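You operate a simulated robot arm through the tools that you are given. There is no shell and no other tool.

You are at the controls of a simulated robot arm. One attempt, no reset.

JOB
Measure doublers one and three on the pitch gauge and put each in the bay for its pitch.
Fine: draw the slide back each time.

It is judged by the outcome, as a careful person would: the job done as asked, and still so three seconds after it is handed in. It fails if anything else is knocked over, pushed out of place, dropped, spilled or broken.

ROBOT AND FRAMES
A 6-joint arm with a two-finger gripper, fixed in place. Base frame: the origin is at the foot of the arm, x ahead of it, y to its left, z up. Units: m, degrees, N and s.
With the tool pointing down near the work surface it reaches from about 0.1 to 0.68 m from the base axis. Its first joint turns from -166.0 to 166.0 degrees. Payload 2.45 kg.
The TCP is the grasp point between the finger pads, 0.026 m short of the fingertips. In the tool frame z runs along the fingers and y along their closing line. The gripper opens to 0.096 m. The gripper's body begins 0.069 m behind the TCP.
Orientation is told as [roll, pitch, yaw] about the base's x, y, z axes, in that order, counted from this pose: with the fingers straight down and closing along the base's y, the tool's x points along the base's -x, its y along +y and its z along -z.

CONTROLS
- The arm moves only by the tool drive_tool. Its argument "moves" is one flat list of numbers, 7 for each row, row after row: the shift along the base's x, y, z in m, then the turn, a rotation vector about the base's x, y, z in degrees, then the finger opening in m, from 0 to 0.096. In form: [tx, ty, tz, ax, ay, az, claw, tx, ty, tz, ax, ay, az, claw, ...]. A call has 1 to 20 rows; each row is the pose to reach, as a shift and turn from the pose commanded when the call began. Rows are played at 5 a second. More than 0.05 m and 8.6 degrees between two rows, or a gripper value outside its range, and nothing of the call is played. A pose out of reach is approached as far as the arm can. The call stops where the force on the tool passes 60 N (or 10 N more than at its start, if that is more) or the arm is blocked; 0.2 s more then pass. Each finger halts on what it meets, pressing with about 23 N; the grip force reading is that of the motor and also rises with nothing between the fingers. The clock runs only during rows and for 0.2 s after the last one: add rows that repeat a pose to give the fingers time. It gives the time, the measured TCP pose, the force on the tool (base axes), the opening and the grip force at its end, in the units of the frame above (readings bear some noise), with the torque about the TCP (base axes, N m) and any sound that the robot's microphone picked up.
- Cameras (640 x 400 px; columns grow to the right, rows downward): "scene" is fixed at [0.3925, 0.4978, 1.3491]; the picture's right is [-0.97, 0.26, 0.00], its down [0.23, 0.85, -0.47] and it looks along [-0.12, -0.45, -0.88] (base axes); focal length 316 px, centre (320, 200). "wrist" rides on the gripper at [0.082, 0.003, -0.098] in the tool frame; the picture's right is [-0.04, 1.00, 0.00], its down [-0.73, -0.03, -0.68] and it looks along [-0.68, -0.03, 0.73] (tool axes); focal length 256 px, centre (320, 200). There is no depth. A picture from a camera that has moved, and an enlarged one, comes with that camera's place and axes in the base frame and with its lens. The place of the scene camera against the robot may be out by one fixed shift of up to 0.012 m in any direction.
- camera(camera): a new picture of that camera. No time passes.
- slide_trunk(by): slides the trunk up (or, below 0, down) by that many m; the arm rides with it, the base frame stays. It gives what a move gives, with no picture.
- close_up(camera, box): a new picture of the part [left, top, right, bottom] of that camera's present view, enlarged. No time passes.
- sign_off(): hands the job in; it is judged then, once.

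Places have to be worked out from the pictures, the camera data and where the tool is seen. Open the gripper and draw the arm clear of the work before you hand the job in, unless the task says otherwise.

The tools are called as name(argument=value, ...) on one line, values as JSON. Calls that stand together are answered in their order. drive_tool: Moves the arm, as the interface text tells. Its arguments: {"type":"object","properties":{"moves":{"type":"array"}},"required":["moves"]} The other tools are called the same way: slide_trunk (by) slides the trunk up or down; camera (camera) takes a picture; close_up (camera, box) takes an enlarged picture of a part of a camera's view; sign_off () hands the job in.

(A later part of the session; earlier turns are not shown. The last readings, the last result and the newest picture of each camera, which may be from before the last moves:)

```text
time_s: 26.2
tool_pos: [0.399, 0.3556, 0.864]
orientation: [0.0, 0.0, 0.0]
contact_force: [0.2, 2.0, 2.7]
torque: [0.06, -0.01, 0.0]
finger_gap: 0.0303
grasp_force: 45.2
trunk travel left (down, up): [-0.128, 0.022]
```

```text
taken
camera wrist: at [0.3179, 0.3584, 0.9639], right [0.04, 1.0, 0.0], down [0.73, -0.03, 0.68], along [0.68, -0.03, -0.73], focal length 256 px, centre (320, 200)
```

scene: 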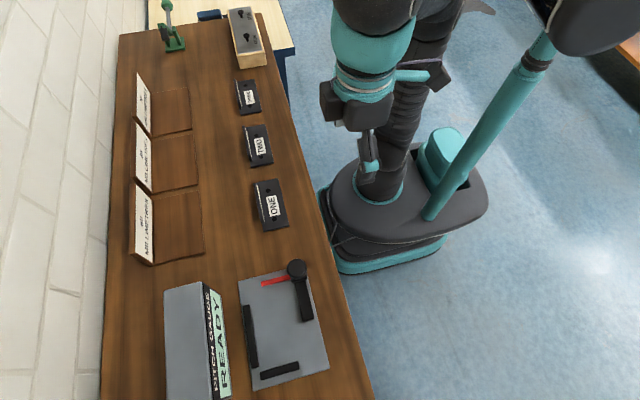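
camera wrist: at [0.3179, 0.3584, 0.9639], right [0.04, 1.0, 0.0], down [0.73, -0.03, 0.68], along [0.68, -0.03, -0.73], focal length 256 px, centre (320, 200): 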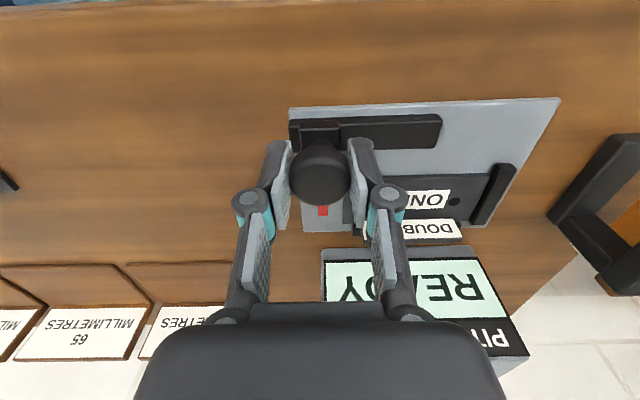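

The knob is gripped, 30 mm across. Pushing the slide +y a first 10 mm while watching the force.

drive_tool(moves=[0, 0.003, 0, 0, 0, 0, 0.02, 0, 0.006, 0, 0, 0, 0, 0.02, 0, 0.01, 0, 0, 0, 0, 0.02, 0, 0.01, 0, 0, 0, 0, 0.02])

close_up(camera="scene", box=[150, 240, 350, 400])

```text
time_s: 27.2
tool_pos: [0.3994, 0.3646, 0.8643]
orientation: [0.0, -0.1, 0.0]
contact_force: [4.2, 0.9, 3.7]
torque: [-0.02, -0.2, -0.1]
finger_gap: 0.0302
grasp_force: 45.1
trunk travel left (down, up): [-0.128, 0.022]
```

```text
2.50 times, centred on (250, 320) of scene
camera zoom: at [0.3925, 0.4978, 1.3491], right [-0.97, 0.26, 0.0], down [0.23, 0.85, -0.47], along [-0.12, -0.45, -0.88], focal length 790 px, centre (495, -100)
```

zoom: 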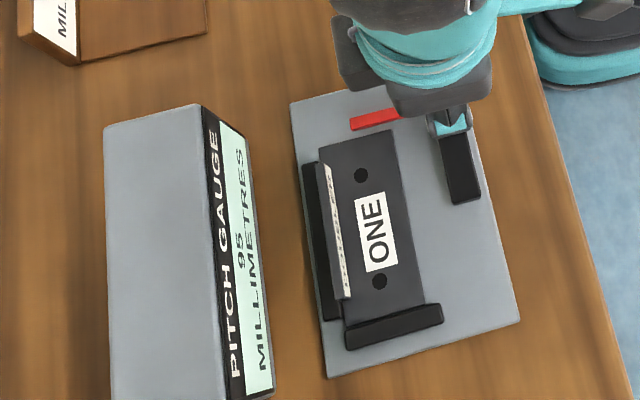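

The display now reads a live value, 95 mm, that depends on slide position, so the red pointer has to be lined up with the near hole. Advancing further.

drive_tool(moves=[0, 0.004, 0, 0, 0, 0, 0.02, 0, 0.008, 0, 0, 0, 0, 0.02, 0, 0.012, 0, 0, 0, 0, 0.02, 0, 0.016, 0, 0, 0, 0, 0.02, 0, 0.02, 0, 0, 0, 0, 0.02, 0, 0.02, 0, 0, 0, 0, 0.02])

close_up(camera="scene", box=[150, 240, 350, 400])

camera(camera="wrist")

close_up(camera="wrist", box=[260, 150, 380, 240])

```text
time_s: 28.6
tool_pos: [0.3995, 0.386, 0.8636]
orientation: [0.1, 0.0, 0.0]
contact_force: [5.8, -0.2, 6.5]
torque: [0.0, -0.31, -0.01]
finger_gap: 0.0301
grasp_force: 44.7
trunk travel left (down, up): [-0.128, 0.022]
```

```text
2.50 times, centred on (250, 320) of scene
camera zoom: at [0.3925, 0.4978, 1.3491], right [-0.97, 0.26, 0.0], down [0.23, 0.85, -0.47], along [-0.12, -0.45, -0.88], focal length 790 px, centre (495, -100)
```

zoom: 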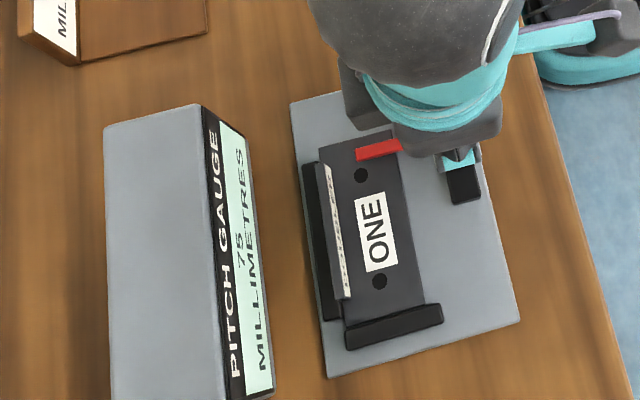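

```text
taken
camera wrist: at [0.3178, 0.3886, 0.9639], right [0.04, 1.0, 0.0], down [0.73, -0.03, 0.68], along [0.68, -0.03, -0.73], focal length 256 px, centre (320, 200)
```

wrist: 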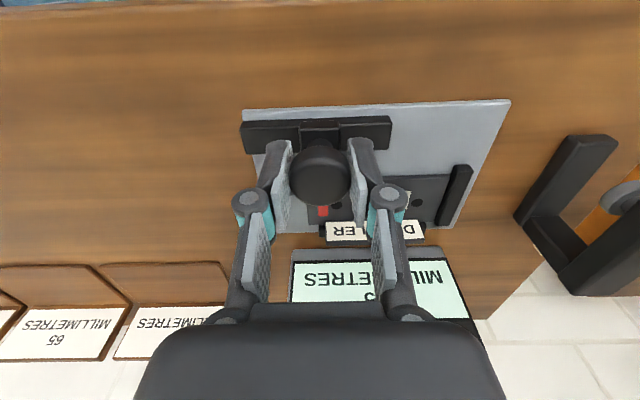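

```text
4.44 times, centred on (320, 195) of wrist
camera zoom: at [0.3178, 0.3886, 0.9639], right [0.04, 1.0, 0.0], down [0.73, -0.03, 0.68], along [0.68, -0.03, -0.73], focal length 1138 px, centre (320, 222)
```

zoom: 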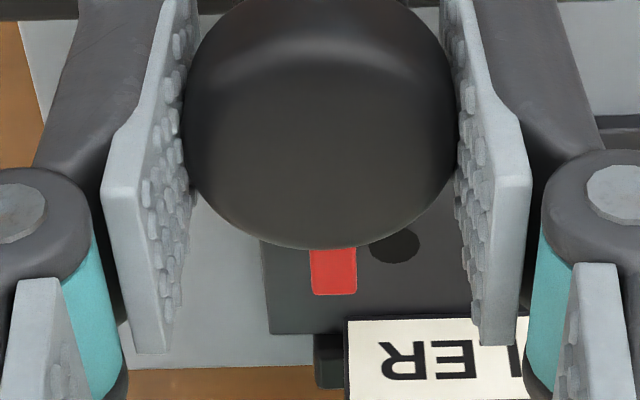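

Reading is 75 with the pointer still about 10–11 mm short of the near hole. Advancing 10 mm and rechecking alignment.

drive_tool(moves=[0, 0.004, 0, 0, 0, 0, 0.02, 0, 0.008, 0, 0, 0, 0, 0.02, 0, 0.0105, 0, 0, 0, 0, 0.02, 0, 0.0105, 0, 0, 0, 0, 0.02])

close_up(camera="scene", box=[200, 280, 300, 370])

close_up(camera="wrist", box=[260, 150, 380, 240])

```text
time_s: 29.6
tool_pos: [0.3992, 0.3955, 0.8649]
orientation: [0.0, 0.0, 0.1]
contact_force: [5.5, 1.1, 3.4]
torque: [0.02, -0.34, 0.05]
finger_gap: 0.0302
grasp_force: 44.8
trunk travel left (down, up): [-0.128, 0.022]
```

```text
4.44 times, centred on (250, 325) of scene
camera zoom: at [0.3925, 0.4978, 1.3491], right [-0.97, 0.26, 0.0], down [0.23, 0.85, -0.47], along [-0.12, -0.45, -0.88], focal length 1404 px, centre (631, -356)
```

zoom: 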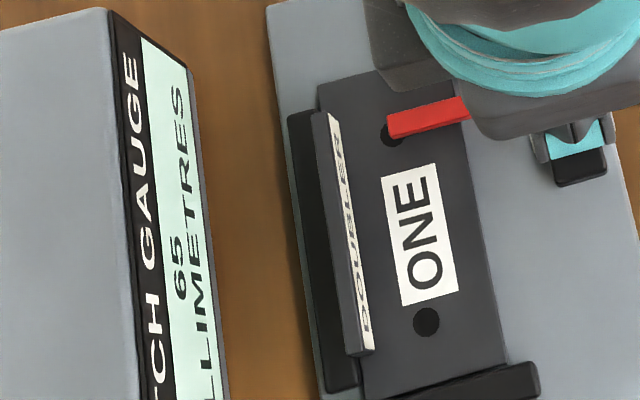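

```text
4.44 times, centred on (320, 195) of wrist
camera zoom: at [0.3178, 0.399, 0.9639], right [0.04, 1.0, 0.0], down [0.73, -0.03, 0.68], along [0.68, -0.03, -0.73], focal length 1138 px, centre (320, 222)
```

zoom: 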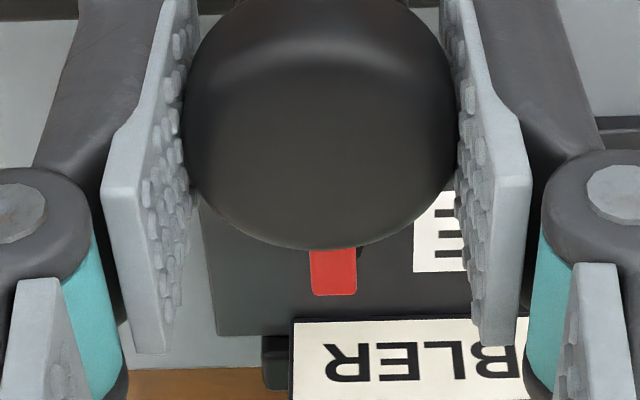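

Pointer sits over the near hole within about 1 mm and the gauge reads 65 mm, matching my optical estimate of about 65.3 mm. So ONE goes to the 65 bay. Drawing the slide back to its start.

drive_tool(moves=[0, -0.006, 0, 0, 0, 0, 0.02, 0, -0.012, 0, 0, 0, 0, 0.02, 0, -0.018, 0, 0, 0, 0, 0.02, 0, -0.024, 0, 0, 0, 0, 0.02, 0, -0.03, 0, 0, 0, 0, 0.02, 0, -0.036, 0, 0, 0, 0, 0.02, 0, -0.0405, 0, 0, 0, 0, 0.02, 0, -0.041, 0, 0, 0, 0, 0.02])

close_up(camera="scene", box=[150, 240, 350, 400])

```text
time_s: 31.4
tool_pos: [0.3981, 0.3544, 0.8633]
orientation: [0.0, 0.1, 0.0]
contact_force: [5.0, 3.6, 6.9]
torque: [0.08, 0.14, -0.05]
finger_gap: 0.0303
grasp_force: 45.4
trunk travel left (down, up): [-0.128, 0.022]
```

```text
2.50 times, centred on (250, 320) of scene
camera zoom: at [0.3925, 0.4978, 1.3491], right [-0.97, 0.26, 0.0], down [0.23, 0.85, -0.47], along [-0.12, -0.45, -0.88], focal length 790 px, centre (495, -100)
```

zoom: 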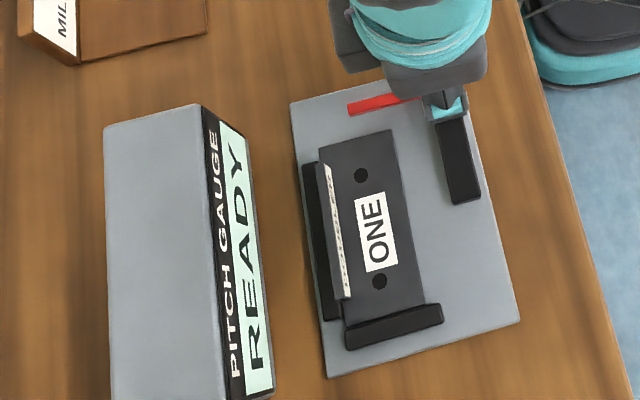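

READY again, with the slide back at its start. Releasing the knob, lifting clear and yawing back to 90°.

drive_tool(moves=[0, 0.001, 0, 0, 0, 0, 0.035, 0, 0.001, 0, 0, 0, 0, 0.05, 0, 0.001, 0, 0, 0, 0, 0.05, 0, 0, 0.03, 0, 0, 0, 0.05, 0, 0, 0.06, 0, 0, 0, 0.05, 0, 0, 0.075, 0, 0, 8, 0.05, 0, 0, 0.075, 0, 0, 16, 0.05, 0, 0, 0.075, 0, 0, 24, 0.05, 0, 0, 0.075, 0, 0, 32, 0.05, 0, 0, 0.075, 0, 0, 40, 0.05, 0, 0, 0.075, 0, 0, 48, 0.05, 0, 0, 0.075, 0, 0, 56, 0.05, 0, 0, 0.075, 0, 0, 64, 0.05, 0, 0, 0.075, 0, 0, 72, 0.05, 0.01, 0, 0.075, 0, 0, 80, 0.05, 0.02, 0, 0.075, 0, 0, 88, 0.04, 0.02, 0, 0.075, 0, 0, 90, 0.04, 0.02, 0, 0.075, 0, 0, 90, 0.04])

camera(camera="scene")

```text
time_s: 35.2
tool_pos: [0.4193, 0.3548, 0.9383]
orientation: [0.0, 0.0, 90.1]
contact_force: [-0.6, 0.2, -0.1]
torque: [0.0, 0.01, -0.01]
finger_gap: 0.0396
grasp_force: 0.0
trunk travel left (down, up): [-0.128, 0.022]
```

```text
taken
```

scene: 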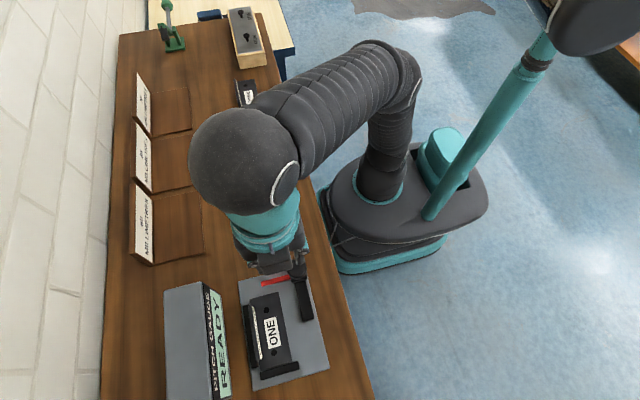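

Now moving over the seated part's flange and descending with the fingers 4 cm apart.

drive_tool(moves=[0.02, 0.02, -0.01, 0, 0, 0, 0.04, 0.04, 0.04, -0.025, 0, 0, 0, 0.04, 0.06, 0.06, -0.04, 0, 0, 0, 0.04, 0.0675, 0.0732, -0.05, 0, 0, 0, 0.035, 0.0675, 0.0732, -0.065, 0, 0, 0, 0.035, 0.0675, 0.0732, -0.065, 0, 0, 0, 0.035])

close_up(camera="wrist", box=[230, 60, 430, 200])

```text
time_s: 36.6
tool_pos: [0.4878, 0.4285, 0.8739]
orientation: [0.0, 0.1, 90.0]
contact_force: [0.6, 0.2, 0.3]
torque: [-0.03, 0.0, 0.01]
finger_gap: 0.0351
grasp_force: 0.0
trunk travel left (down, up): [-0.128, 0.022]
```

```text
2.86 times, centred on (330, 130) of wrist
camera zoom: at [0.4834, 0.347, 0.9727], right [-1.0, 0.04, 0.0], down [0.03, 0.73, 0.68], along [0.03, 0.68, -0.73], focal length 731 px, centre (291, 400)
```

zoom: 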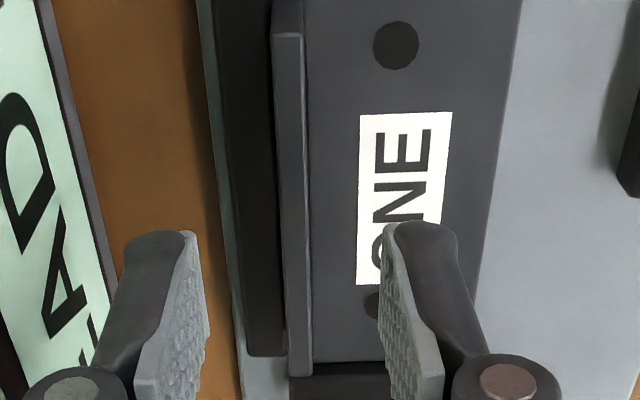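

The flange is centred. Descending to the earlier grip height and closing.

drive_tool(moves=[0, 0, -0.01, 0, 0, 0, 0.035, 0, 0, -0.02, 0, 0, 0, 0.035, 0, 0, -0.0245, 0, 0, 0, 0.035, 0, 0, -0.0245, 0, 0, 0, 0.015, 0, 0, -0.0245, 0, 0, 0, 0, 0, 0, -0.0245, 0, 0, 0, 0, 0, 0, -0.0245, 0, 0, 0, 0])

close_up(camera="wrist", box=[230, 60, 430, 200])

```text
time_s: 38.2
tool_pos: [0.4867, 0.4291, 0.8494]
orientation: [0.0, -0.1, 90.2]
contact_force: [-17.0, -2.4, -1.3]
torque: [-0.14, 0.55, -0.02]
finger_gap: 0.006
grasp_force: 23.6
trunk travel left (down, up): [-0.128, 0.022]
```

```text
2.86 times, centred on (330, 130) of wrist
camera zoom: at [0.4836, 0.3472, 0.9497], right [-1.0, 0.04, 0.0], down [0.03, 0.73, 0.68], along [0.03, 0.68, -0.73], focal length 731 px, centre (291, 400)
```

zoom: 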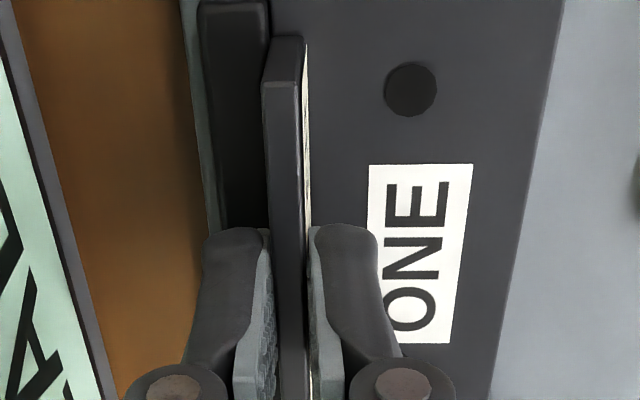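

Gripped again. I'll ease off the fences, lift, and carry ONE along −y toward the 65 bay, hovering high before the final approach.

drive_tool(moves=[-0.002, -0.001, 0.001, 0, 0, 0, 0, -0.003, -0.002, 0.01, 0, 0, 0, 0, -0.004, -0.003, 0.025, 0, 0, 0, 0, -0.006, -0.012, 0.04, 0, 0, 0, 0, -0.008, -0.03, 0.055, 0, 0, 0, 0, -0.008, -0.06, 0.065, 0, 0, 0, 0, -0.008, -0.1, 0.07, 0, 0, 0, 0, -0.008, -0.14, 0.07, 0, 0, 0, 0, -0.008, -0.18, 0.07, 0, 0, 0, 0, -0.008, -0.22, 0.07, 0, 0, 0, 0, -0.008, -0.26, 0.07, 0, 0, 0, 0, -0.008, -0.3, 0.07, 0, 0, 0, 0, 0.012, -0.34, 0.07, 0, 0, 0, 0, 0.032, -0.375, 0.07, 0, 0, 0, 0, 0.052, -0.375, 0.07, 0, 0, 0, 0, 0.052, -0.375, 0.07, 0, 0, 0, 0])

camera(camera="wrist")

camera(camera="scene")

```text
time_s: 41.6
tool_pos: [0.5384, 0.0524, 0.9185]
orientation: [0.0, 0.1, 90.1]
contact_force: [-0.4, 0.9, -3.8]
torque: [0.01, -0.08, 0.0]
finger_gap: 0.0063
grasp_force: 22.8
trunk travel left (down, up): [-0.128, 0.022]
```

```text
taken
camera wrist: at [0.5354, -0.0288, 1.0191], right [-1.0, 0.04, 0.0], down [0.03, 0.73, 0.68], along [0.03, 0.68, -0.73], focal length 256 px, centre (320, 200)
```

wrist: 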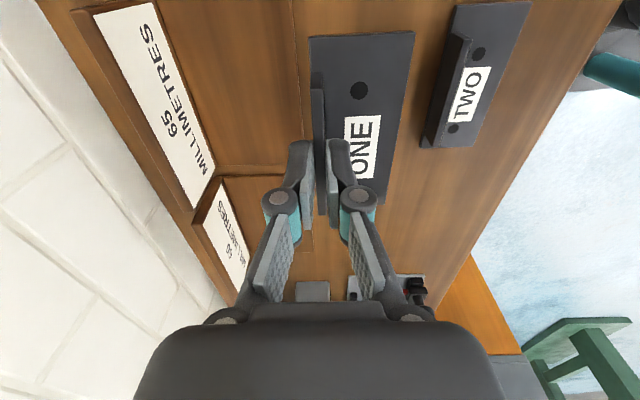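

```text
taken
```

scene: 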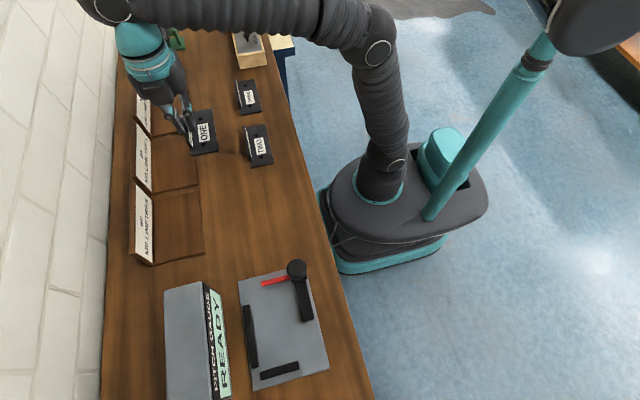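

In this view bay 65's floor spans x≈0.560–0.648, with its +y end at about y≈0.125. I need its −y end too, so I'll shift −y by 4.5 cm to see both ends.

drive_tool(moves=[0, -0.025, 0, 0, 0, 0, 0, 0, -0.045, 0, 0, 0, 0, 0, 0, -0.045, 0, 0, 0, 0, 0])

camera(camera="wrist")

close_up(camera="wrist", box=[80, 0, 340, 170])

```text
time_s: 42.4
tool_pos: [0.5369, 0.007, 0.9196]
orientation: [0.0, 0.0, 90.0]
contact_force: [-0.1, -0.3, -3.5]
torque: [0.0, -0.05, -0.04]
finger_gap: 0.0061
grasp_force: 23.0
trunk travel left (down, up): [-0.128, 0.022]
```

```text
taken
camera wrist: at [0.5344, -0.0745, 1.0193], right [-1.0, 0.04, 0.0], down [0.03, 0.73, 0.68], along [0.03, 0.68, -0.73], focal length 256 px, centre (320, 200)
```

wrist: 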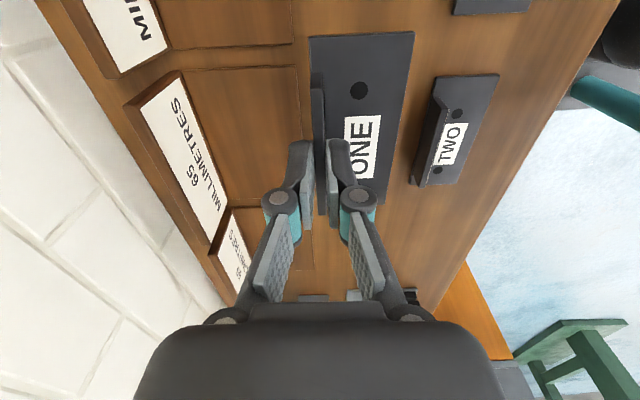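

```text
2.35 times, centred on (210, 85) of wrist
camera zoom: at [0.5344, -0.0745, 1.0193], right [-1.0, 0.04, 0.0], down [0.03, 0.73, 0.68], along [0.03, 0.68, -0.73], focal length 602 px, centre (579, 471)
```

zoom: 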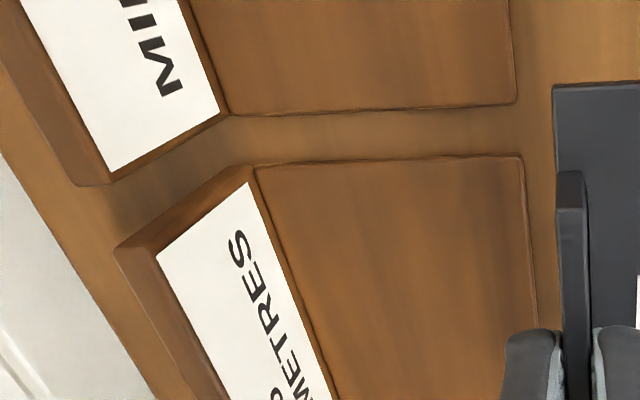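

Bay 65 measures about x 0.556–0.644, y −0.016–0.125, and its label board rises to roughly z 0.87. To keep the outer finger off the board I'll set the flange at x≈0.604, y≈0.055. Moving there and lowering partway.

drive_tool(moves=[0.015, 0.02, -0.01, 0, 0, 0, 0, 0.03, 0.04, -0.02, 0, 0, 0, 0, 0.05, 0.048, -0.03, 0, 0, 0, 0, 0.067, 0.048, -0.04, 0, 0, 0, 0, 0.067, 0.048, -0.05, 0, 0, 0, 0, 0.067, 0.048, -0.05, 0, 0, 0, 0])

camera(camera="wrist")

close_up(camera="scene", box=[110, 60, 270, 220])

```text
time_s: 43.8
tool_pos: [0.6046, 0.0559, 0.8692]
orientation: [0.0, 0.0, 90.0]
contact_force: [0.5, 0.4, -3.3]
torque: [0.05, -0.05, 0.01]
finger_gap: 0.0061
grasp_force: 23.2
trunk travel left (down, up): [-0.128, 0.022]
```

```text
taken
camera wrist: at [0.602, -0.0263, 0.9688], right [-1.0, 0.04, 0.0], down [0.03, 0.73, 0.68], along [0.03, 0.68, -0.73], focal length 256 px, centre (320, 200)
```

wrist: 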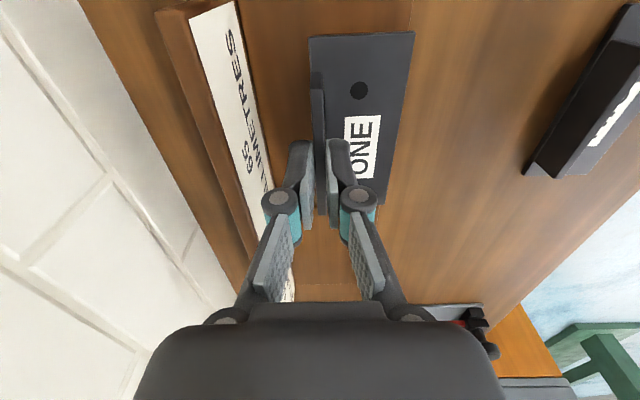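

```text
2.50 times, centred on (190, 140) of scene
camera zoom: at [0.3925, 0.4978, 1.3491], right [-0.97, 0.26, 0.0], down [0.23, 0.85, -0.47], along [-0.12, -0.45, -0.88], focal length 790 px, centre (645, 350)
```

zoom: 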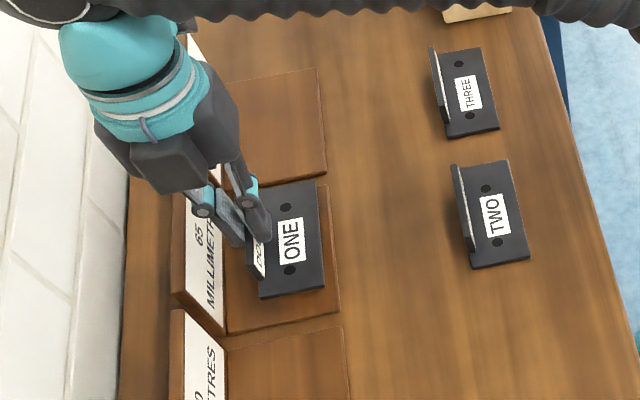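

Well placed over bay 65, with clearance to the board. Lowering gently until contact.

drive_tool(moves=[0, 0, -0.006, 0, 0, 0, 0, 0, 0, -0.012, 0, 0, 0, 0, 0, 0, -0.016, 0, 0, 0, 0, 0, 0, -0.018, 0, 0, 0, 0])

drive_tool(moves=[0, 0, -0.001, 0, 0, 0, 0, 0, 0, -0.002, 0, 0, 0, 0])

```text
time_s: 44.8
tool_pos: [0.6071, 0.0558, 0.8499]
orientation: [-0.1, 0.0, 90.0]
contact_force: [0.1, 0.6, -3.8]
torque: [0.01, -0.03, -0.01]
finger_gap: 0.0061
grasp_force: 22.5
trunk travel left (down, up): [-0.128, 0.022]
```

```text
time_s: 45.4
tool_pos: [0.6065, 0.0565, 0.8494]
orientation: [0.0, 0.0, 89.9]
contact_force: [0.0, -0.2, -2.5]
torque: [-0.06, 0.0, -0.01]
finger_gap: 0.006
grasp_force: 22.1
trunk travel left (down, up): [-0.128, 0.022]
```

drive_tool(moves=[-0.001, 0, -0.001, 0, 0, 0, 0, -0.001, 0, -0.002, 0, 0, 0, 0])

close_up(camera="scene", box=[110, 60, 270, 220])

```text
time_s: 46.0
tool_pos: [0.606, 0.0561, 0.8493]
orientation: [-0.1, 0.0, 90.0]
contact_force: [6.5, 0.8, 13.4]
torque: [-0.35, -0.13, 0.15]
finger_gap: 0.0061
grasp_force: 23.1
trunk travel left (down, up): [-0.128, 0.022]
```

```text
2.50 times, centred on (190, 140) of scene
camera zoom: at [0.3925, 0.4978, 1.3491], right [-0.97, 0.26, 0.0], down [0.23, 0.85, -0.47], along [-0.12, -0.45, -0.88], focal length 790 px, centre (645, 350)
```

zoom: 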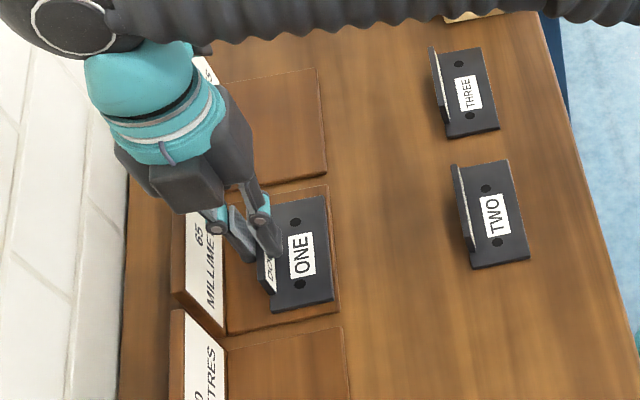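

Contact made (about 13 N) with ONE lying inside bay 65. Opening just a little to stay off the board, then lifting straight up.

drive_tool(moves=[0, 0, 0.0005, 0, 0, 0, 0.01, 0, 0, 0.001, 0, 0, 0, 0.016, 0, 0, 0.001, 0, 0, 0, 0.016])

close_up(camera="wrist", box=[200, 40, 420, 230])

```text
time_s: 46.8
tool_pos: [0.6048, 0.0549, 0.8477]
orientation: [0.0, 0.0, 90.0]
contact_force: [-0.9, 0.7, 0.2]
torque: [0.02, 0.0, 0.01]
finger_gap: 0.0159
grasp_force: 0.0
trunk travel left (down, up): [-0.128, 0.022]
```

```text
2.11 times, centred on (310, 135) of wrist
camera zoom: at [0.602, -0.0258, 0.9481], right [-1.0, 0.04, 0.0], down [0.03, 0.73, 0.68], along [0.03, 0.68, -0.73], focal length 539 px, centre (341, 337)
```

zoom: 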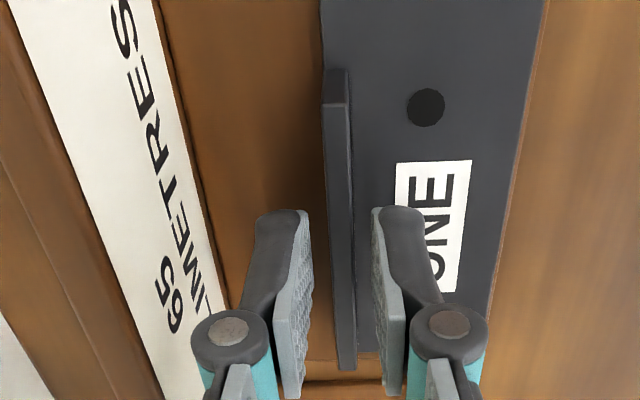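

ONE is released in bay 65, but its near edge is only about 3 mm inside the bay's edge. I'll lift, close the fingers on the inner side of the flange, and nudge it about 9 mm deeper, which keeps the gripper well clear of the board.

drive_tool(moves=[0, 0, 0.01, 0, 0, 0, 0.016, 0, 0, 0.02, 0, 0, 0, 0.016, 0, 0, 0.032, 0, 0, 0, 0.016, -0.013, 0, 0.032, 0, 0, 0, 0.008, -0.026, 0, 0.032, 0, 0, 0, 0, -0.026, 0, 0.032, 0, 0, 0, 0, -0.026, 0, 0.032, 0, 0, 0, 0])

close_up(camera="wrist", box=[200, 40, 420, 230])

close_up(camera="scene", box=[110, 60, 270, 220])

```text
time_s: 48.4
tool_pos: [0.5801, 0.0572, 0.8797]
orientation: [0.0, 0.1, 90.0]
contact_force: [-0.5, -0.1, -0.5]
torque: [0.02, -0.01, 0.04]
finger_gap: 0.0
grasp_force: 22.8
trunk travel left (down, up): [-0.128, 0.022]
```

```text
2.11 times, centred on (310, 135) of wrist
camera zoom: at [0.5767, -0.0253, 0.9796], right [-1.0, 0.04, 0.0], down [0.03, 0.73, 0.68], along [0.03, 0.68, -0.73], focal length 539 px, centre (341, 337)
```

zoom: 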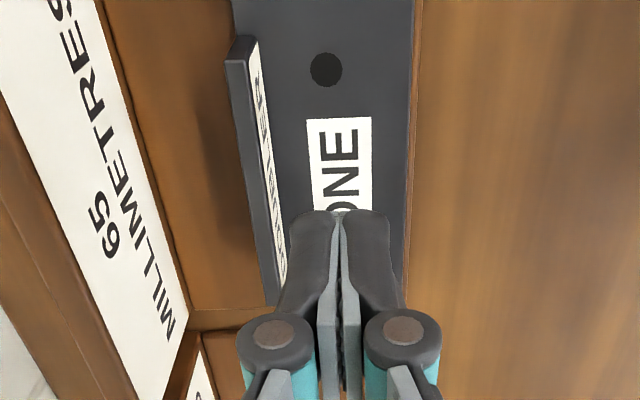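

```text
2.50 times, centred on (190, 140) of scene
camera zoom: at [0.3925, 0.4978, 1.3491], right [-0.97, 0.26, 0.0], down [0.23, 0.85, -0.47], along [-0.12, -0.45, -0.88], focal length 790 px, centre (645, 350)
```

zoom: 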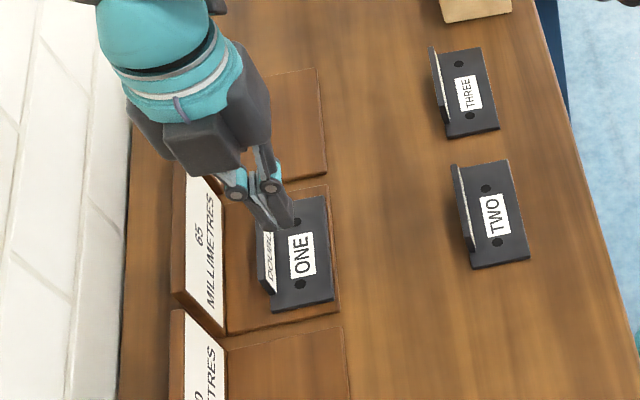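

The closed fingers are on the plate side of the flange. Descending to just above the plate and pushing +x.

drive_tool(moves=[-0.001, -0.001, -0.012, 0, 0, 0, 0, -0.001, -0.001, -0.024, 0, 0, 0, 0, -0.001, -0.001, -0.031, 0, 0, 0, 0, -0.001, -0.001, -0.031, 0, 0, 0, 0])

drive_tool(moves=[0.004, 0, 0, 0, 0, 0, 0, 0.008, 0, 0, 0, 0, 0, 0, 0.011, 0, 0, 0, 0, 0, 0, 0.014, 0, 0, 0, 0, 0, 0, 0.017, 0, 0, 0, 0, 0, 0, 0.02, 0, 0, 0, 0, 0, 0, 0.02, 0, 0, 0, 0, 0, 0])

close_up(camera="wrist", box=[200, 40, 420, 230])

close_up(camera="scene", box=[110, 60, 270, 220])

```text
time_s: 49.4
tool_pos: [0.578, 0.0543, 0.8492]
orientation: [-0.1, 0.0, 90.0]
contact_force: [-0.4, 0.6, 0.1]
torque: [0.02, 0.02, 0.0]
finger_gap: 0.0
grasp_force: 23.3
trunk travel left (down, up): [-0.128, 0.022]
```

```text
time_s: 51.0
tool_pos: [0.5976, 0.0549, 0.8496]
orientation: [0.0, 0.0, 90.0]
contact_force: [-0.3, 0.2, -0.1]
torque: [0.02, 0.01, -0.01]
finger_gap: 0.0001
grasp_force: 22.7
trunk travel left (down, up): [-0.128, 0.022]
```

```text
2.11 times, centred on (310, 135) of wrist
camera zoom: at [0.5952, -0.027, 0.9489], right [-1.0, 0.04, 0.0], down [0.03, 0.73, 0.68], along [0.03, 0.68, -0.73], focal length 539 px, centre (341, 337)
```

zoom: 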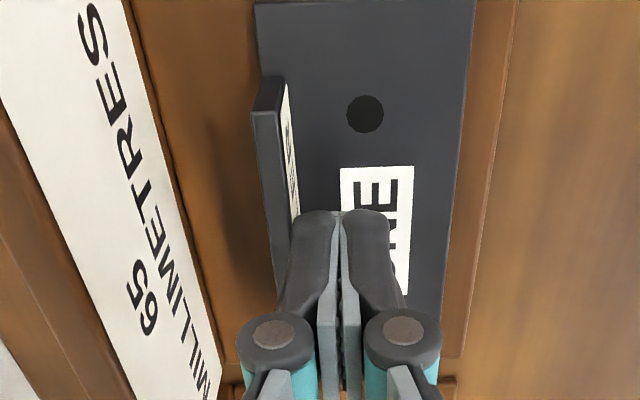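

```text
2.50 times, centred on (190, 140) of scene
camera zoom: at [0.3925, 0.4978, 1.3491], right [-0.97, 0.26, 0.0], down [0.23, 0.85, -0.47], along [-0.12, -0.45, -0.88], focal length 790 px, centre (645, 350)
```

zoom: 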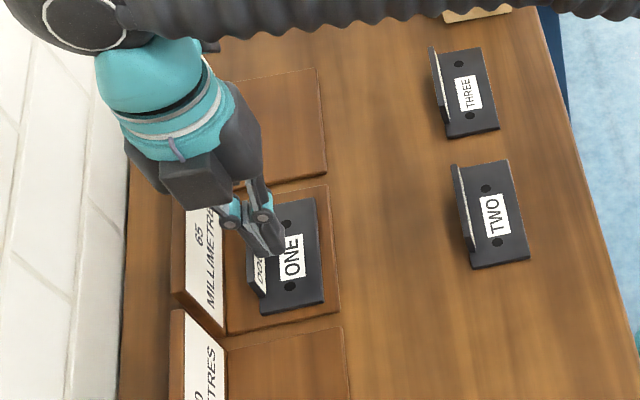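

ONE now sits well inside bay 65. Backing off, lifting and travelling to hover above doubler THREE, which I estimate at about (0.44, −0.095).

drive_tool(moves=[-0.005, 0, 0, 0, 0, 0, 0, -0.005, 0, 0.02, 0, 0, 0, 0, -0.01, 0, 0.045, 0, 0, 0, 0, -0.03, -0.02, 0.06, 0, 0, 0, 0.02, -0.06, -0.045, 0.06, 0, 0, 0, 0.04, -0.09, -0.075, 0.06, 0, 0, 0, 0.05, -0.12, -0.105, 0.06, 0, 0, 0, 0.05, -0.15, -0.135, 0.055, 0, 0, 0, 0.05, -0.152, -0.15, 0.05, 0, 0, 0, 0.05, -0.152, -0.15, 0.05, 0, 0, 0, 0.05])

camera(camera="wrist")

close_up(camera="scene", box=[110, 60, 310, 220])

```text
time_s: 53.2
tool_pos: [0.4468, -0.0973, 0.8982]
orientation: [0.0, 0.0, 90.0]
contact_force: [1.2, -0.6, -1.1]
torque: [0.02, -0.02, 0.0]
finger_gap: 0.05
grasp_force: 0.1
trunk travel left (down, up): [-0.128, 0.022]
```

```text
taken
camera wrist: at [0.4429, -0.1788, 0.999], right [-1.0, 0.04, 0.0], down [0.03, 0.73, 0.68], along [0.03, 0.68, -0.73], focal length 256 px, centre (320, 200)
```

wrist: 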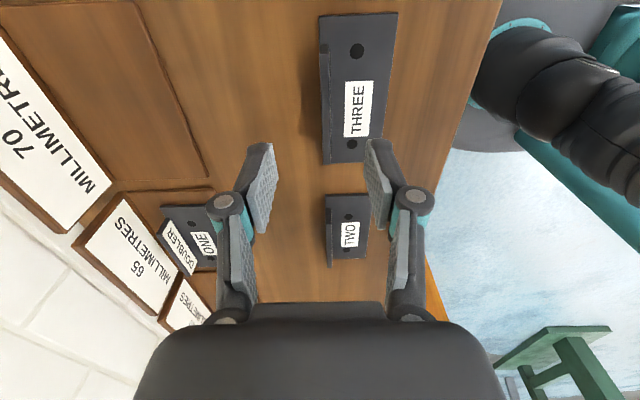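

```text
2.50 times, centred on (210, 140) of scene
camera zoom: at [0.3925, 0.4978, 1.3491], right [-0.97, 0.26, 0.0], down [0.23, 0.85, -0.47], along [-0.12, -0.45, -0.88], focal length 790 px, centre (595, 350)
```

zoom: 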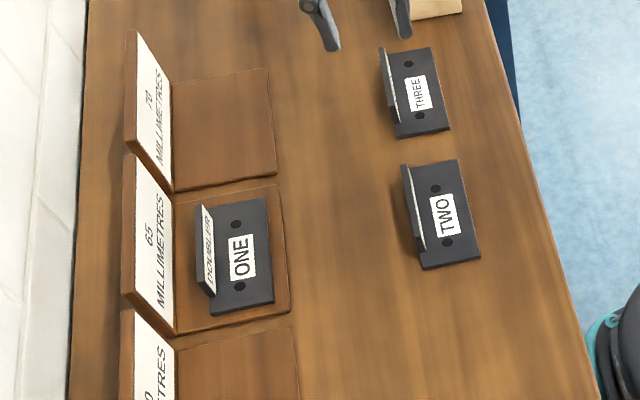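

ONE is good in bay 65. THREE's flange is at x≈0.442 with its centre at y≈−0.100. Descending to the same grip height as before.

drive_tool(moves=[-0.004, -0.003, -0.015, 0, 0, 0, 0.05, -0.004, -0.003, -0.03, 0, 0, 0, 0.05, -0.004, -0.003, -0.045, 0, 0, 0, 0.05, -0.004, -0.003, -0.0555, 0, 0, 0, 0.05, -0.004, -0.003, -0.0555, 0, 0, 0, 0.05])

close_up(camera="wrist", box=[240, 40, 400, 200])

```text
time_s: 54.4
tool_pos: [0.4428, -0.098, 0.8438]
orientation: [0.0, 0.1, 90.0]
contact_force: [0.3, -0.5, 0.2]
torque: [0.02, 0.02, 0.05]
finger_gap: 0.05
grasp_force: 0.1
trunk travel left (down, up): [-0.128, 0.022]
```

```text
2.50 times, centred on (320, 120) of wrist
camera zoom: at [0.4392, -0.1797, 0.9437], right [-1.0, 0.04, 0.0], down [0.03, 0.73, 0.68], along [0.03, 0.68, -0.73], focal length 640 px, centre (320, 400)
```

zoom: 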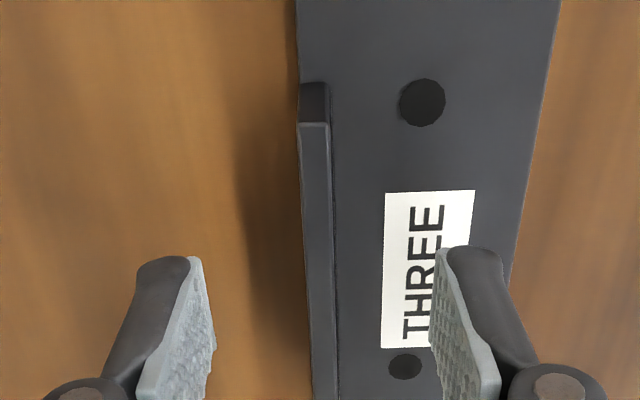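

Aligned. Closing on the flange of THREE and lifting a little.

drive_tool(moves=[0, 0, 0, 0, 0, 0, 0.03, 0, 0, 0, 0, 0, 0, 0.015, 0, 0, 0, 0, 0, 0, 0, 0, 0, 0, 0, 0, 0, 0, 0, 0, 0, 0, 0, 0, 0])

drive_tool(moves=[0, 0, 0.01, 0, 0, 0, 0, 0, 0, 0.03, 0, 0, 0, 0, 0.01, 0, 0.05, 0, 0, 0, 0, 0.02, 0, 0.07, 0, 0, 0, 0, 0.03, 0.02, 0.075, 0, 0, 0, 0, 0.04, 0.06, 0.075, 0, 0, 0, 0, 0.04, 0.1, 0.075, 0, 0, 0, 0, 0.04, 0.14, 0.075, 0, 0, 0, 0, 0.04, 0.18, 0.075, 0, 0, 0, 0, 0.04, 0.22, 0.075, 0, 0, 0, 0, 0.04, 0.26, 0.075, 0, 0, 0, 0, 0.04, 0.3, 0.075, 0, 0, 0, 0, 0.04, 0.34, 0.07, 0, 0, 0, 0, 0.04, 0.38, 0.065, 0, 0, 0, 0, 0.04, 0.42, 0.06, 0, 0, 0, 0, 0.04, 0.46, 0.056, 0, 0, 0, 0, 0.039, 0.5, 0.052, 0, 0, 0, 0, 0.039, 0.517, 0.05, 0, 0, 0, 0, 0.039, 0.517, 0.05, 0, 0, 0, 0])

camera(camera="wrist")

close_up(camera="scene", box=[150, 240, 350, 400])

```text
time_s: 55.6
tool_pos: [0.4424, -0.0967, 0.8443]
orientation: [0.0, -0.1, 90.0]
contact_force: [-0.7, 0.2, 1.5]
torque: [-0.03, 0.03, -0.01]
finger_gap: 0.0059
grasp_force: 23.2
trunk travel left (down, up): [-0.128, 0.022]
```

```text
time_s: 59.6
tool_pos: [0.4831, 0.4168, 0.8911]
orientation: [0.0, 0.0, 90.0]
contact_force: [-0.1, 1.6, -3.1]
torque: [0.01, -0.04, -0.03]
finger_gap: 0.0063
grasp_force: 22.8
trunk travel left (down, up): [-0.128, 0.022]
```

```text
taken
camera wrist: at [0.4795, 0.3356, 0.9904], right [-1.0, 0.04, 0.0], down [0.03, 0.73, 0.68], along [0.03, 0.68, -0.73], focal length 256 px, centre (320, 200)
```

wrist: 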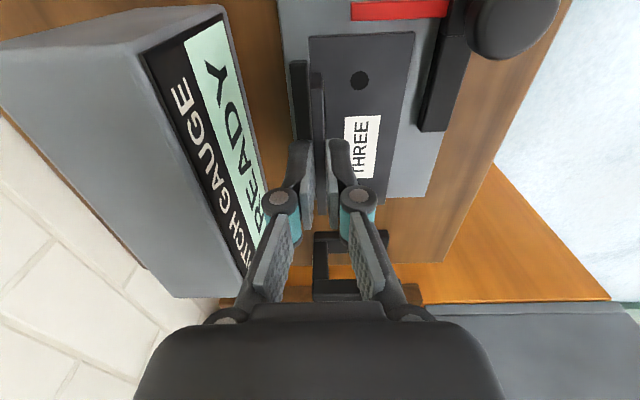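

```text
2.50 times, centred on (250, 320) of scene
camera zoom: at [0.3925, 0.4978, 1.3491], right [-0.97, 0.26, 0.0], down [0.23, 0.85, -0.47], along [-0.12, -0.45, -0.88], focal length 790 px, centre (495, -100)
```

zoom: 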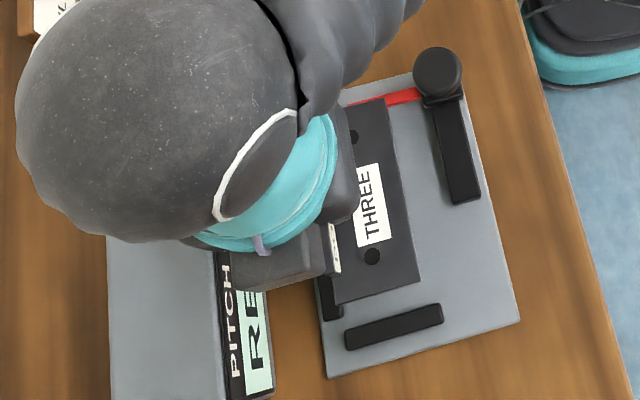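

THREE is over the gauge, READY showing. Lowering just short of the fences as before, then seating in fine steps.

drive_tool(moves=[-0.001, 0.001, -0.015, 0, 0, 0, 0, -0.002, 0.003, -0.03, 0, 0, 0, 0, -0.002, 0.003, -0.038, 0, 0, 0, 0, -0.002, 0.003, -0.04, 0, 0, 0, 0, -0.002, 0.003, -0.041, 0, 0, 0, 0])

drive_tool(moves=[0, 0.002, 0.0005, 0, 0, 0, 0, 0, 0.004, 0.0005, 0, 0, 0, 0, 0, 0.006, 0.0005, 0, 0, 0, 0, 0, 0.006, 0.0005, 0, 0, 0, 0])

```text
time_s: 60.8
tool_pos: [0.4788, 0.4215, 0.8527]
orientation: [0.0, 0.0, 90.0]
contact_force: [0.3, 0.9, -2.4]
torque: [0.01, -0.07, 0.01]
finger_gap: 0.0062
grasp_force: 23.4
trunk travel left (down, up): [-0.128, 0.022]
```

```text
time_s: 61.8
tool_pos: [0.4788, 0.4279, 0.8534]
orientation: [0.0, 0.1, 90.1]
contact_force: [-0.4, 0.3, -3.7]
torque: [-0.01, -0.06, 0.05]
finger_gap: 0.0058
grasp_force: 23.1
trunk travel left (down, up): [-0.128, 0.022]
```

No contact yet. Lowering in 1 mm steps to touch the plate.

drive_tool(moves=[0, 0, -0.001, 0, 0, 0, 0, 0, 0, -0.002, 0, 0, 0, 0, 0, 0, -0.0025, 0, 0, 0, 0])

drive_tool(moves=[0, 0, -0.001, 0, 0, 0, 0, 0, 0, -0.001, 0, 0, 0, 0])

```text
time_s: 62.6
tool_pos: [0.4794, 0.4277, 0.851]
orientation: [-0.1, 0.0, 90.1]
contact_force: [0.1, 0.3, -3.4]
torque: [0.01, -0.08, 0.03]
finger_gap: 0.0064
grasp_force: 23.1
trunk travel left (down, up): [-0.128, 0.022]
```

```text
time_s: 63.2
tool_pos: [0.4791, 0.4276, 0.8507]
orientation: [0.0, 0.0, 90.0]
contact_force: [1.8, -0.4, 1.4]
torque: [-0.06, -0.03, 0.01]
finger_gap: 0.0058
grasp_force: 23.0
trunk travel left (down, up): [-0.128, 0.022]
```

Light contact with the plate. Moving +y to find the end fence.

drive_tool(moves=[0, 0.001, 0.0005, 0, 0, 0, 0, 0, 0.002, 0.0005, 0, 0, 0, 0, 0, 0.002, 0.0005, 0, 0, 0, 0])

drive_tool(moves=[0, 0.001, 0, 0, 0, 0, 0, 0, 0.0015, 0, 0, 0, 0, 0])

```text
time_s: 64.0
tool_pos: [0.4785, 0.4298, 0.851]
orientation: [0.0, 0.1, 89.9]
contact_force: [-2.6, -10.2, -5.7]
torque: [-0.6, 0.03, 0.13]
finger_gap: 0.0061
grasp_force: 22.9
trunk travel left (down, up): [-0.128, 0.022]
```

```text
time_s: 64.6
tool_pos: [0.479, 0.4296, 0.8508]
orientation: [-0.1, -0.1, 90.0]
contact_force: [-3.1, -14.0, 2.1]
torque: [-0.38, 0.07, 0.13]
finger_gap: 0.0061
grasp_force: 23.3
trunk travel left (down, up): [-0.128, 0.022]
```

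The end fence is found at TCP y≈0.4295. Easing y and advancing +x about 8 mm to the far fence.

drive_tool(moves=[0, -0.001, 0, 0, 0, 0, 0, 0.002, -0.001, 0, 0, 0, 0, 0, 0.004, -0.001, 0, 0, 0, 0, 0, 0.006, -0.001, 0, 0, 0, 0, 0, 0.006, -0.001, 0, 0, 0, 0, 0])

drive_tool(moves=[0.001, 0, 0, 0, 0, 0, 0, 0.002, 0, 0, 0, 0, 0, 0, 0.003, 0, 0, 0, 0, 0, 0, 0.003, 0, 0, 0, 0, 0, 0])

close_up(camera="wrist", box=[240, 60, 420, 180])

```text
time_s: 65.8
tool_pos: [0.4846, 0.4311, 0.8514]
orientation: [0.0, -0.1, 90.1]
contact_force: [-5.6, -9.7, 3.3]
torque: [-0.08, 0.18, 0.3]
finger_gap: 0.0062
grasp_force: 23.5
trunk travel left (down, up): [-0.128, 0.022]
```

```text
time_s: 66.8
tool_pos: [0.4861, 0.4298, 0.8503]
orientation: [0.1, 0.0, 90.1]
contact_force: [-20.0, -11.9, 0.8]
torque: [-0.05, 0.55, 0.0]
finger_gap: 0.0058
grasp_force: 23.1
trunk travel left (down, up): [-0.128, 0.022]
```

```text
3.33 times, centred on (330, 120) of wrist
camera zoom: at [0.4834, 0.3491, 0.9509], right [-1.0, 0.04, 0.0], down [0.03, 0.73, 0.68], along [0.03, 0.68, -0.73], focal length 853 px, centre (287, 467)
```

zoom: 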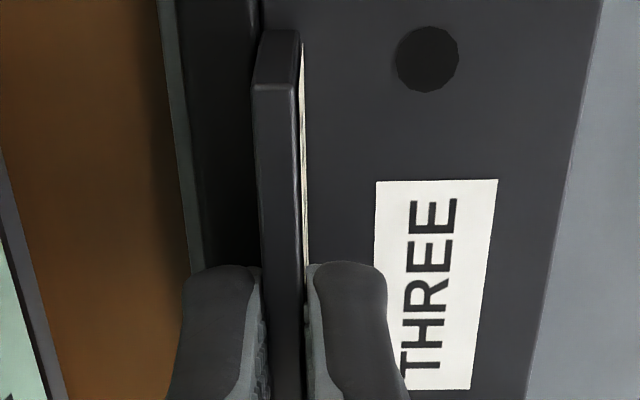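

THREE is pressed into the corner (−20 N in x, −12 N in y). Relaxing slightly, then releasing and rising.

drive_tool(moves=[-0.001, -0.0005, -0.0005, 0, 0, 0, 0, -0.001, -0.0005, -0.0005, 0, 0, 0, 0.012, -0.0015, -0.0005, -0.0005, 0, 0, 0, 0.03, -0.0015, -0.0005, -0.0005, 0, 0, 0, 0.03])

drive_tool(moves=[0, 0, 0.015, 0, 0, 0, 0.03, 0, 0, 0.03, 0, 0, 0, 0.03, -0.01, -0.015, 0.045, 0, 0, -8, 0.03, -0.02, -0.03, 0.06, 0, 0, -16, 0.03, -0.03, -0.045, 0.075, 0, 0, -24, 0.03, -0.04, -0.055, 0.085, 0, 0, -32, 0.03, -0.05, -0.06, 0.09, 0, 0, -40, 0.03, -0.06, -0.065, 0.09, 0, 0, -48, 0.04, -0.07, -0.07, 0.09, 0, 0, -56, 0.05, -0.078, -0.074, 0.09, 0, 0, -64, 0.05, -0.084, -0.074, 0.09, 0, 0, -72, 0.05, -0.087, -0.074, 0.09, 0, 0, -80, 0.05, -0.087, -0.074, 0.09, 0, 0, -88, 0.05, -0.087, -0.074, 0.09, 0, 0, -90, 0.05, -0.087, -0.074, 0.09, 0, 0, -90, 0.05])

camera(camera="wrist")

close_up(camera="scene", box=[150, 240, 350, 400])

```text
time_s: 67.8
tool_pos: [0.4858, 0.4298, 0.8487]
orientation: [0.0, 0.0, 90.0]
contact_force: [0.1, -0.2, 0.3]
torque: [-0.01, 0.01, -0.02]
finger_gap: 0.03
grasp_force: 0.0
trunk travel left (down, up): [-0.128, 0.022]
```

```text
time_s: 71.0
tool_pos: [0.4002, 0.355, 0.9407]
orientation: [0.0, 0.0, 0.0]
contact_force: [-0.1, -0.4, 0.1]
torque: [0.02, 0.01, -0.01]
finger_gap: 0.05
grasp_force: 0.2
trunk travel left (down, up): [-0.128, 0.022]
```

```text
taken
camera wrist: at [0.318, 0.3592, 1.0394], right [0.04, 1.0, 0.0], down [0.73, -0.03, 0.68], along [0.68, -0.03, -0.73], focal length 256 px, centre (320, 200)
```

wrist: 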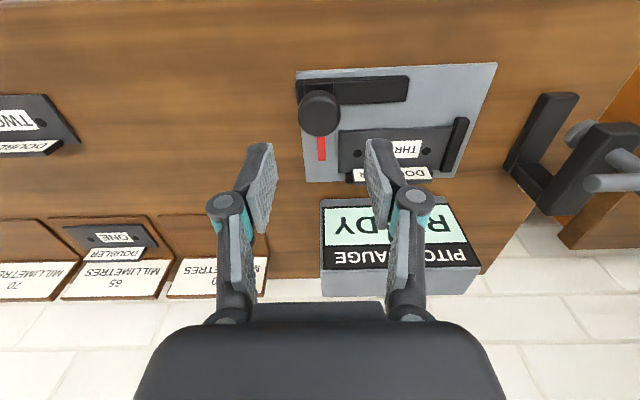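

```text
2.50 times, centred on (250, 320) of scene
camera zoom: at [0.3925, 0.4978, 1.3491], right [-0.97, 0.26, 0.0], down [0.23, 0.85, -0.47], along [-0.12, -0.45, -0.88], focal length 790 px, centre (495, -100)
```

zoom: 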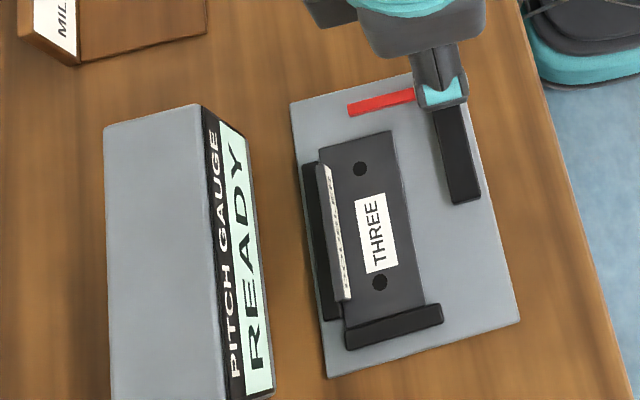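

THREE is well seated. Descending on the knob and gripping it.

drive_tool(moves=[-0.0015, 0.0005, -0.025, 0, 0, 0, 0.05, -0.0015, 0.0005, -0.05, 0, 0, 0, 0.05, -0.0015, 0.0005, -0.07, 0, 0, 0, 0.05, -0.0015, 0.0005, -0.0765, 0, 0, 0, 0.05, -0.0015, 0.0005, -0.0765, 0, 0, 0, 0.04, -0.0015, 0.0005, -0.0765, 0, 0, 0, 0.02, -0.0015, 0.0005, -0.0765, 0, 0, 0, 0.02, -0.0015, 0.0005, -0.0765, 0, 0, 0, 0.02])

camera(camera="wrist")

```text
time_s: 72.8
tool_pos: [0.3985, 0.3567, 0.8625]
orientation: [0.0, 0.1, 0.0]
contact_force: [-0.3, -0.9, 0.6]
torque: [0.05, -0.16, -0.03]
finger_gap: 0.0301
grasp_force: 45.3
trunk travel left (down, up): [-0.128, 0.022]
```

```text
taken
camera wrist: at [0.3159, 0.3595, 0.9625], right [0.04, 1.0, 0.0], down [0.73, -0.03, 0.68], along [0.68, -0.03, -0.73], focal length 256 px, centre (320, 200)
```

wrist: 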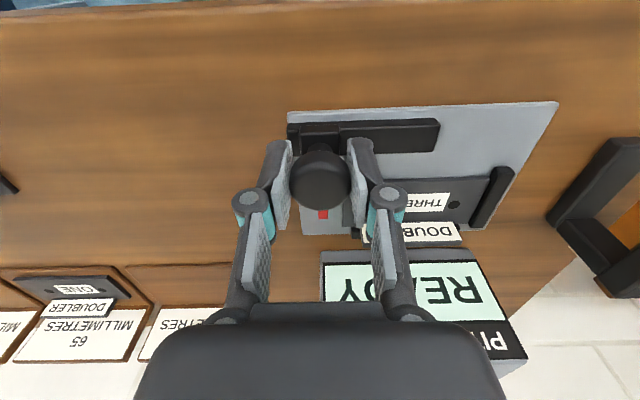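

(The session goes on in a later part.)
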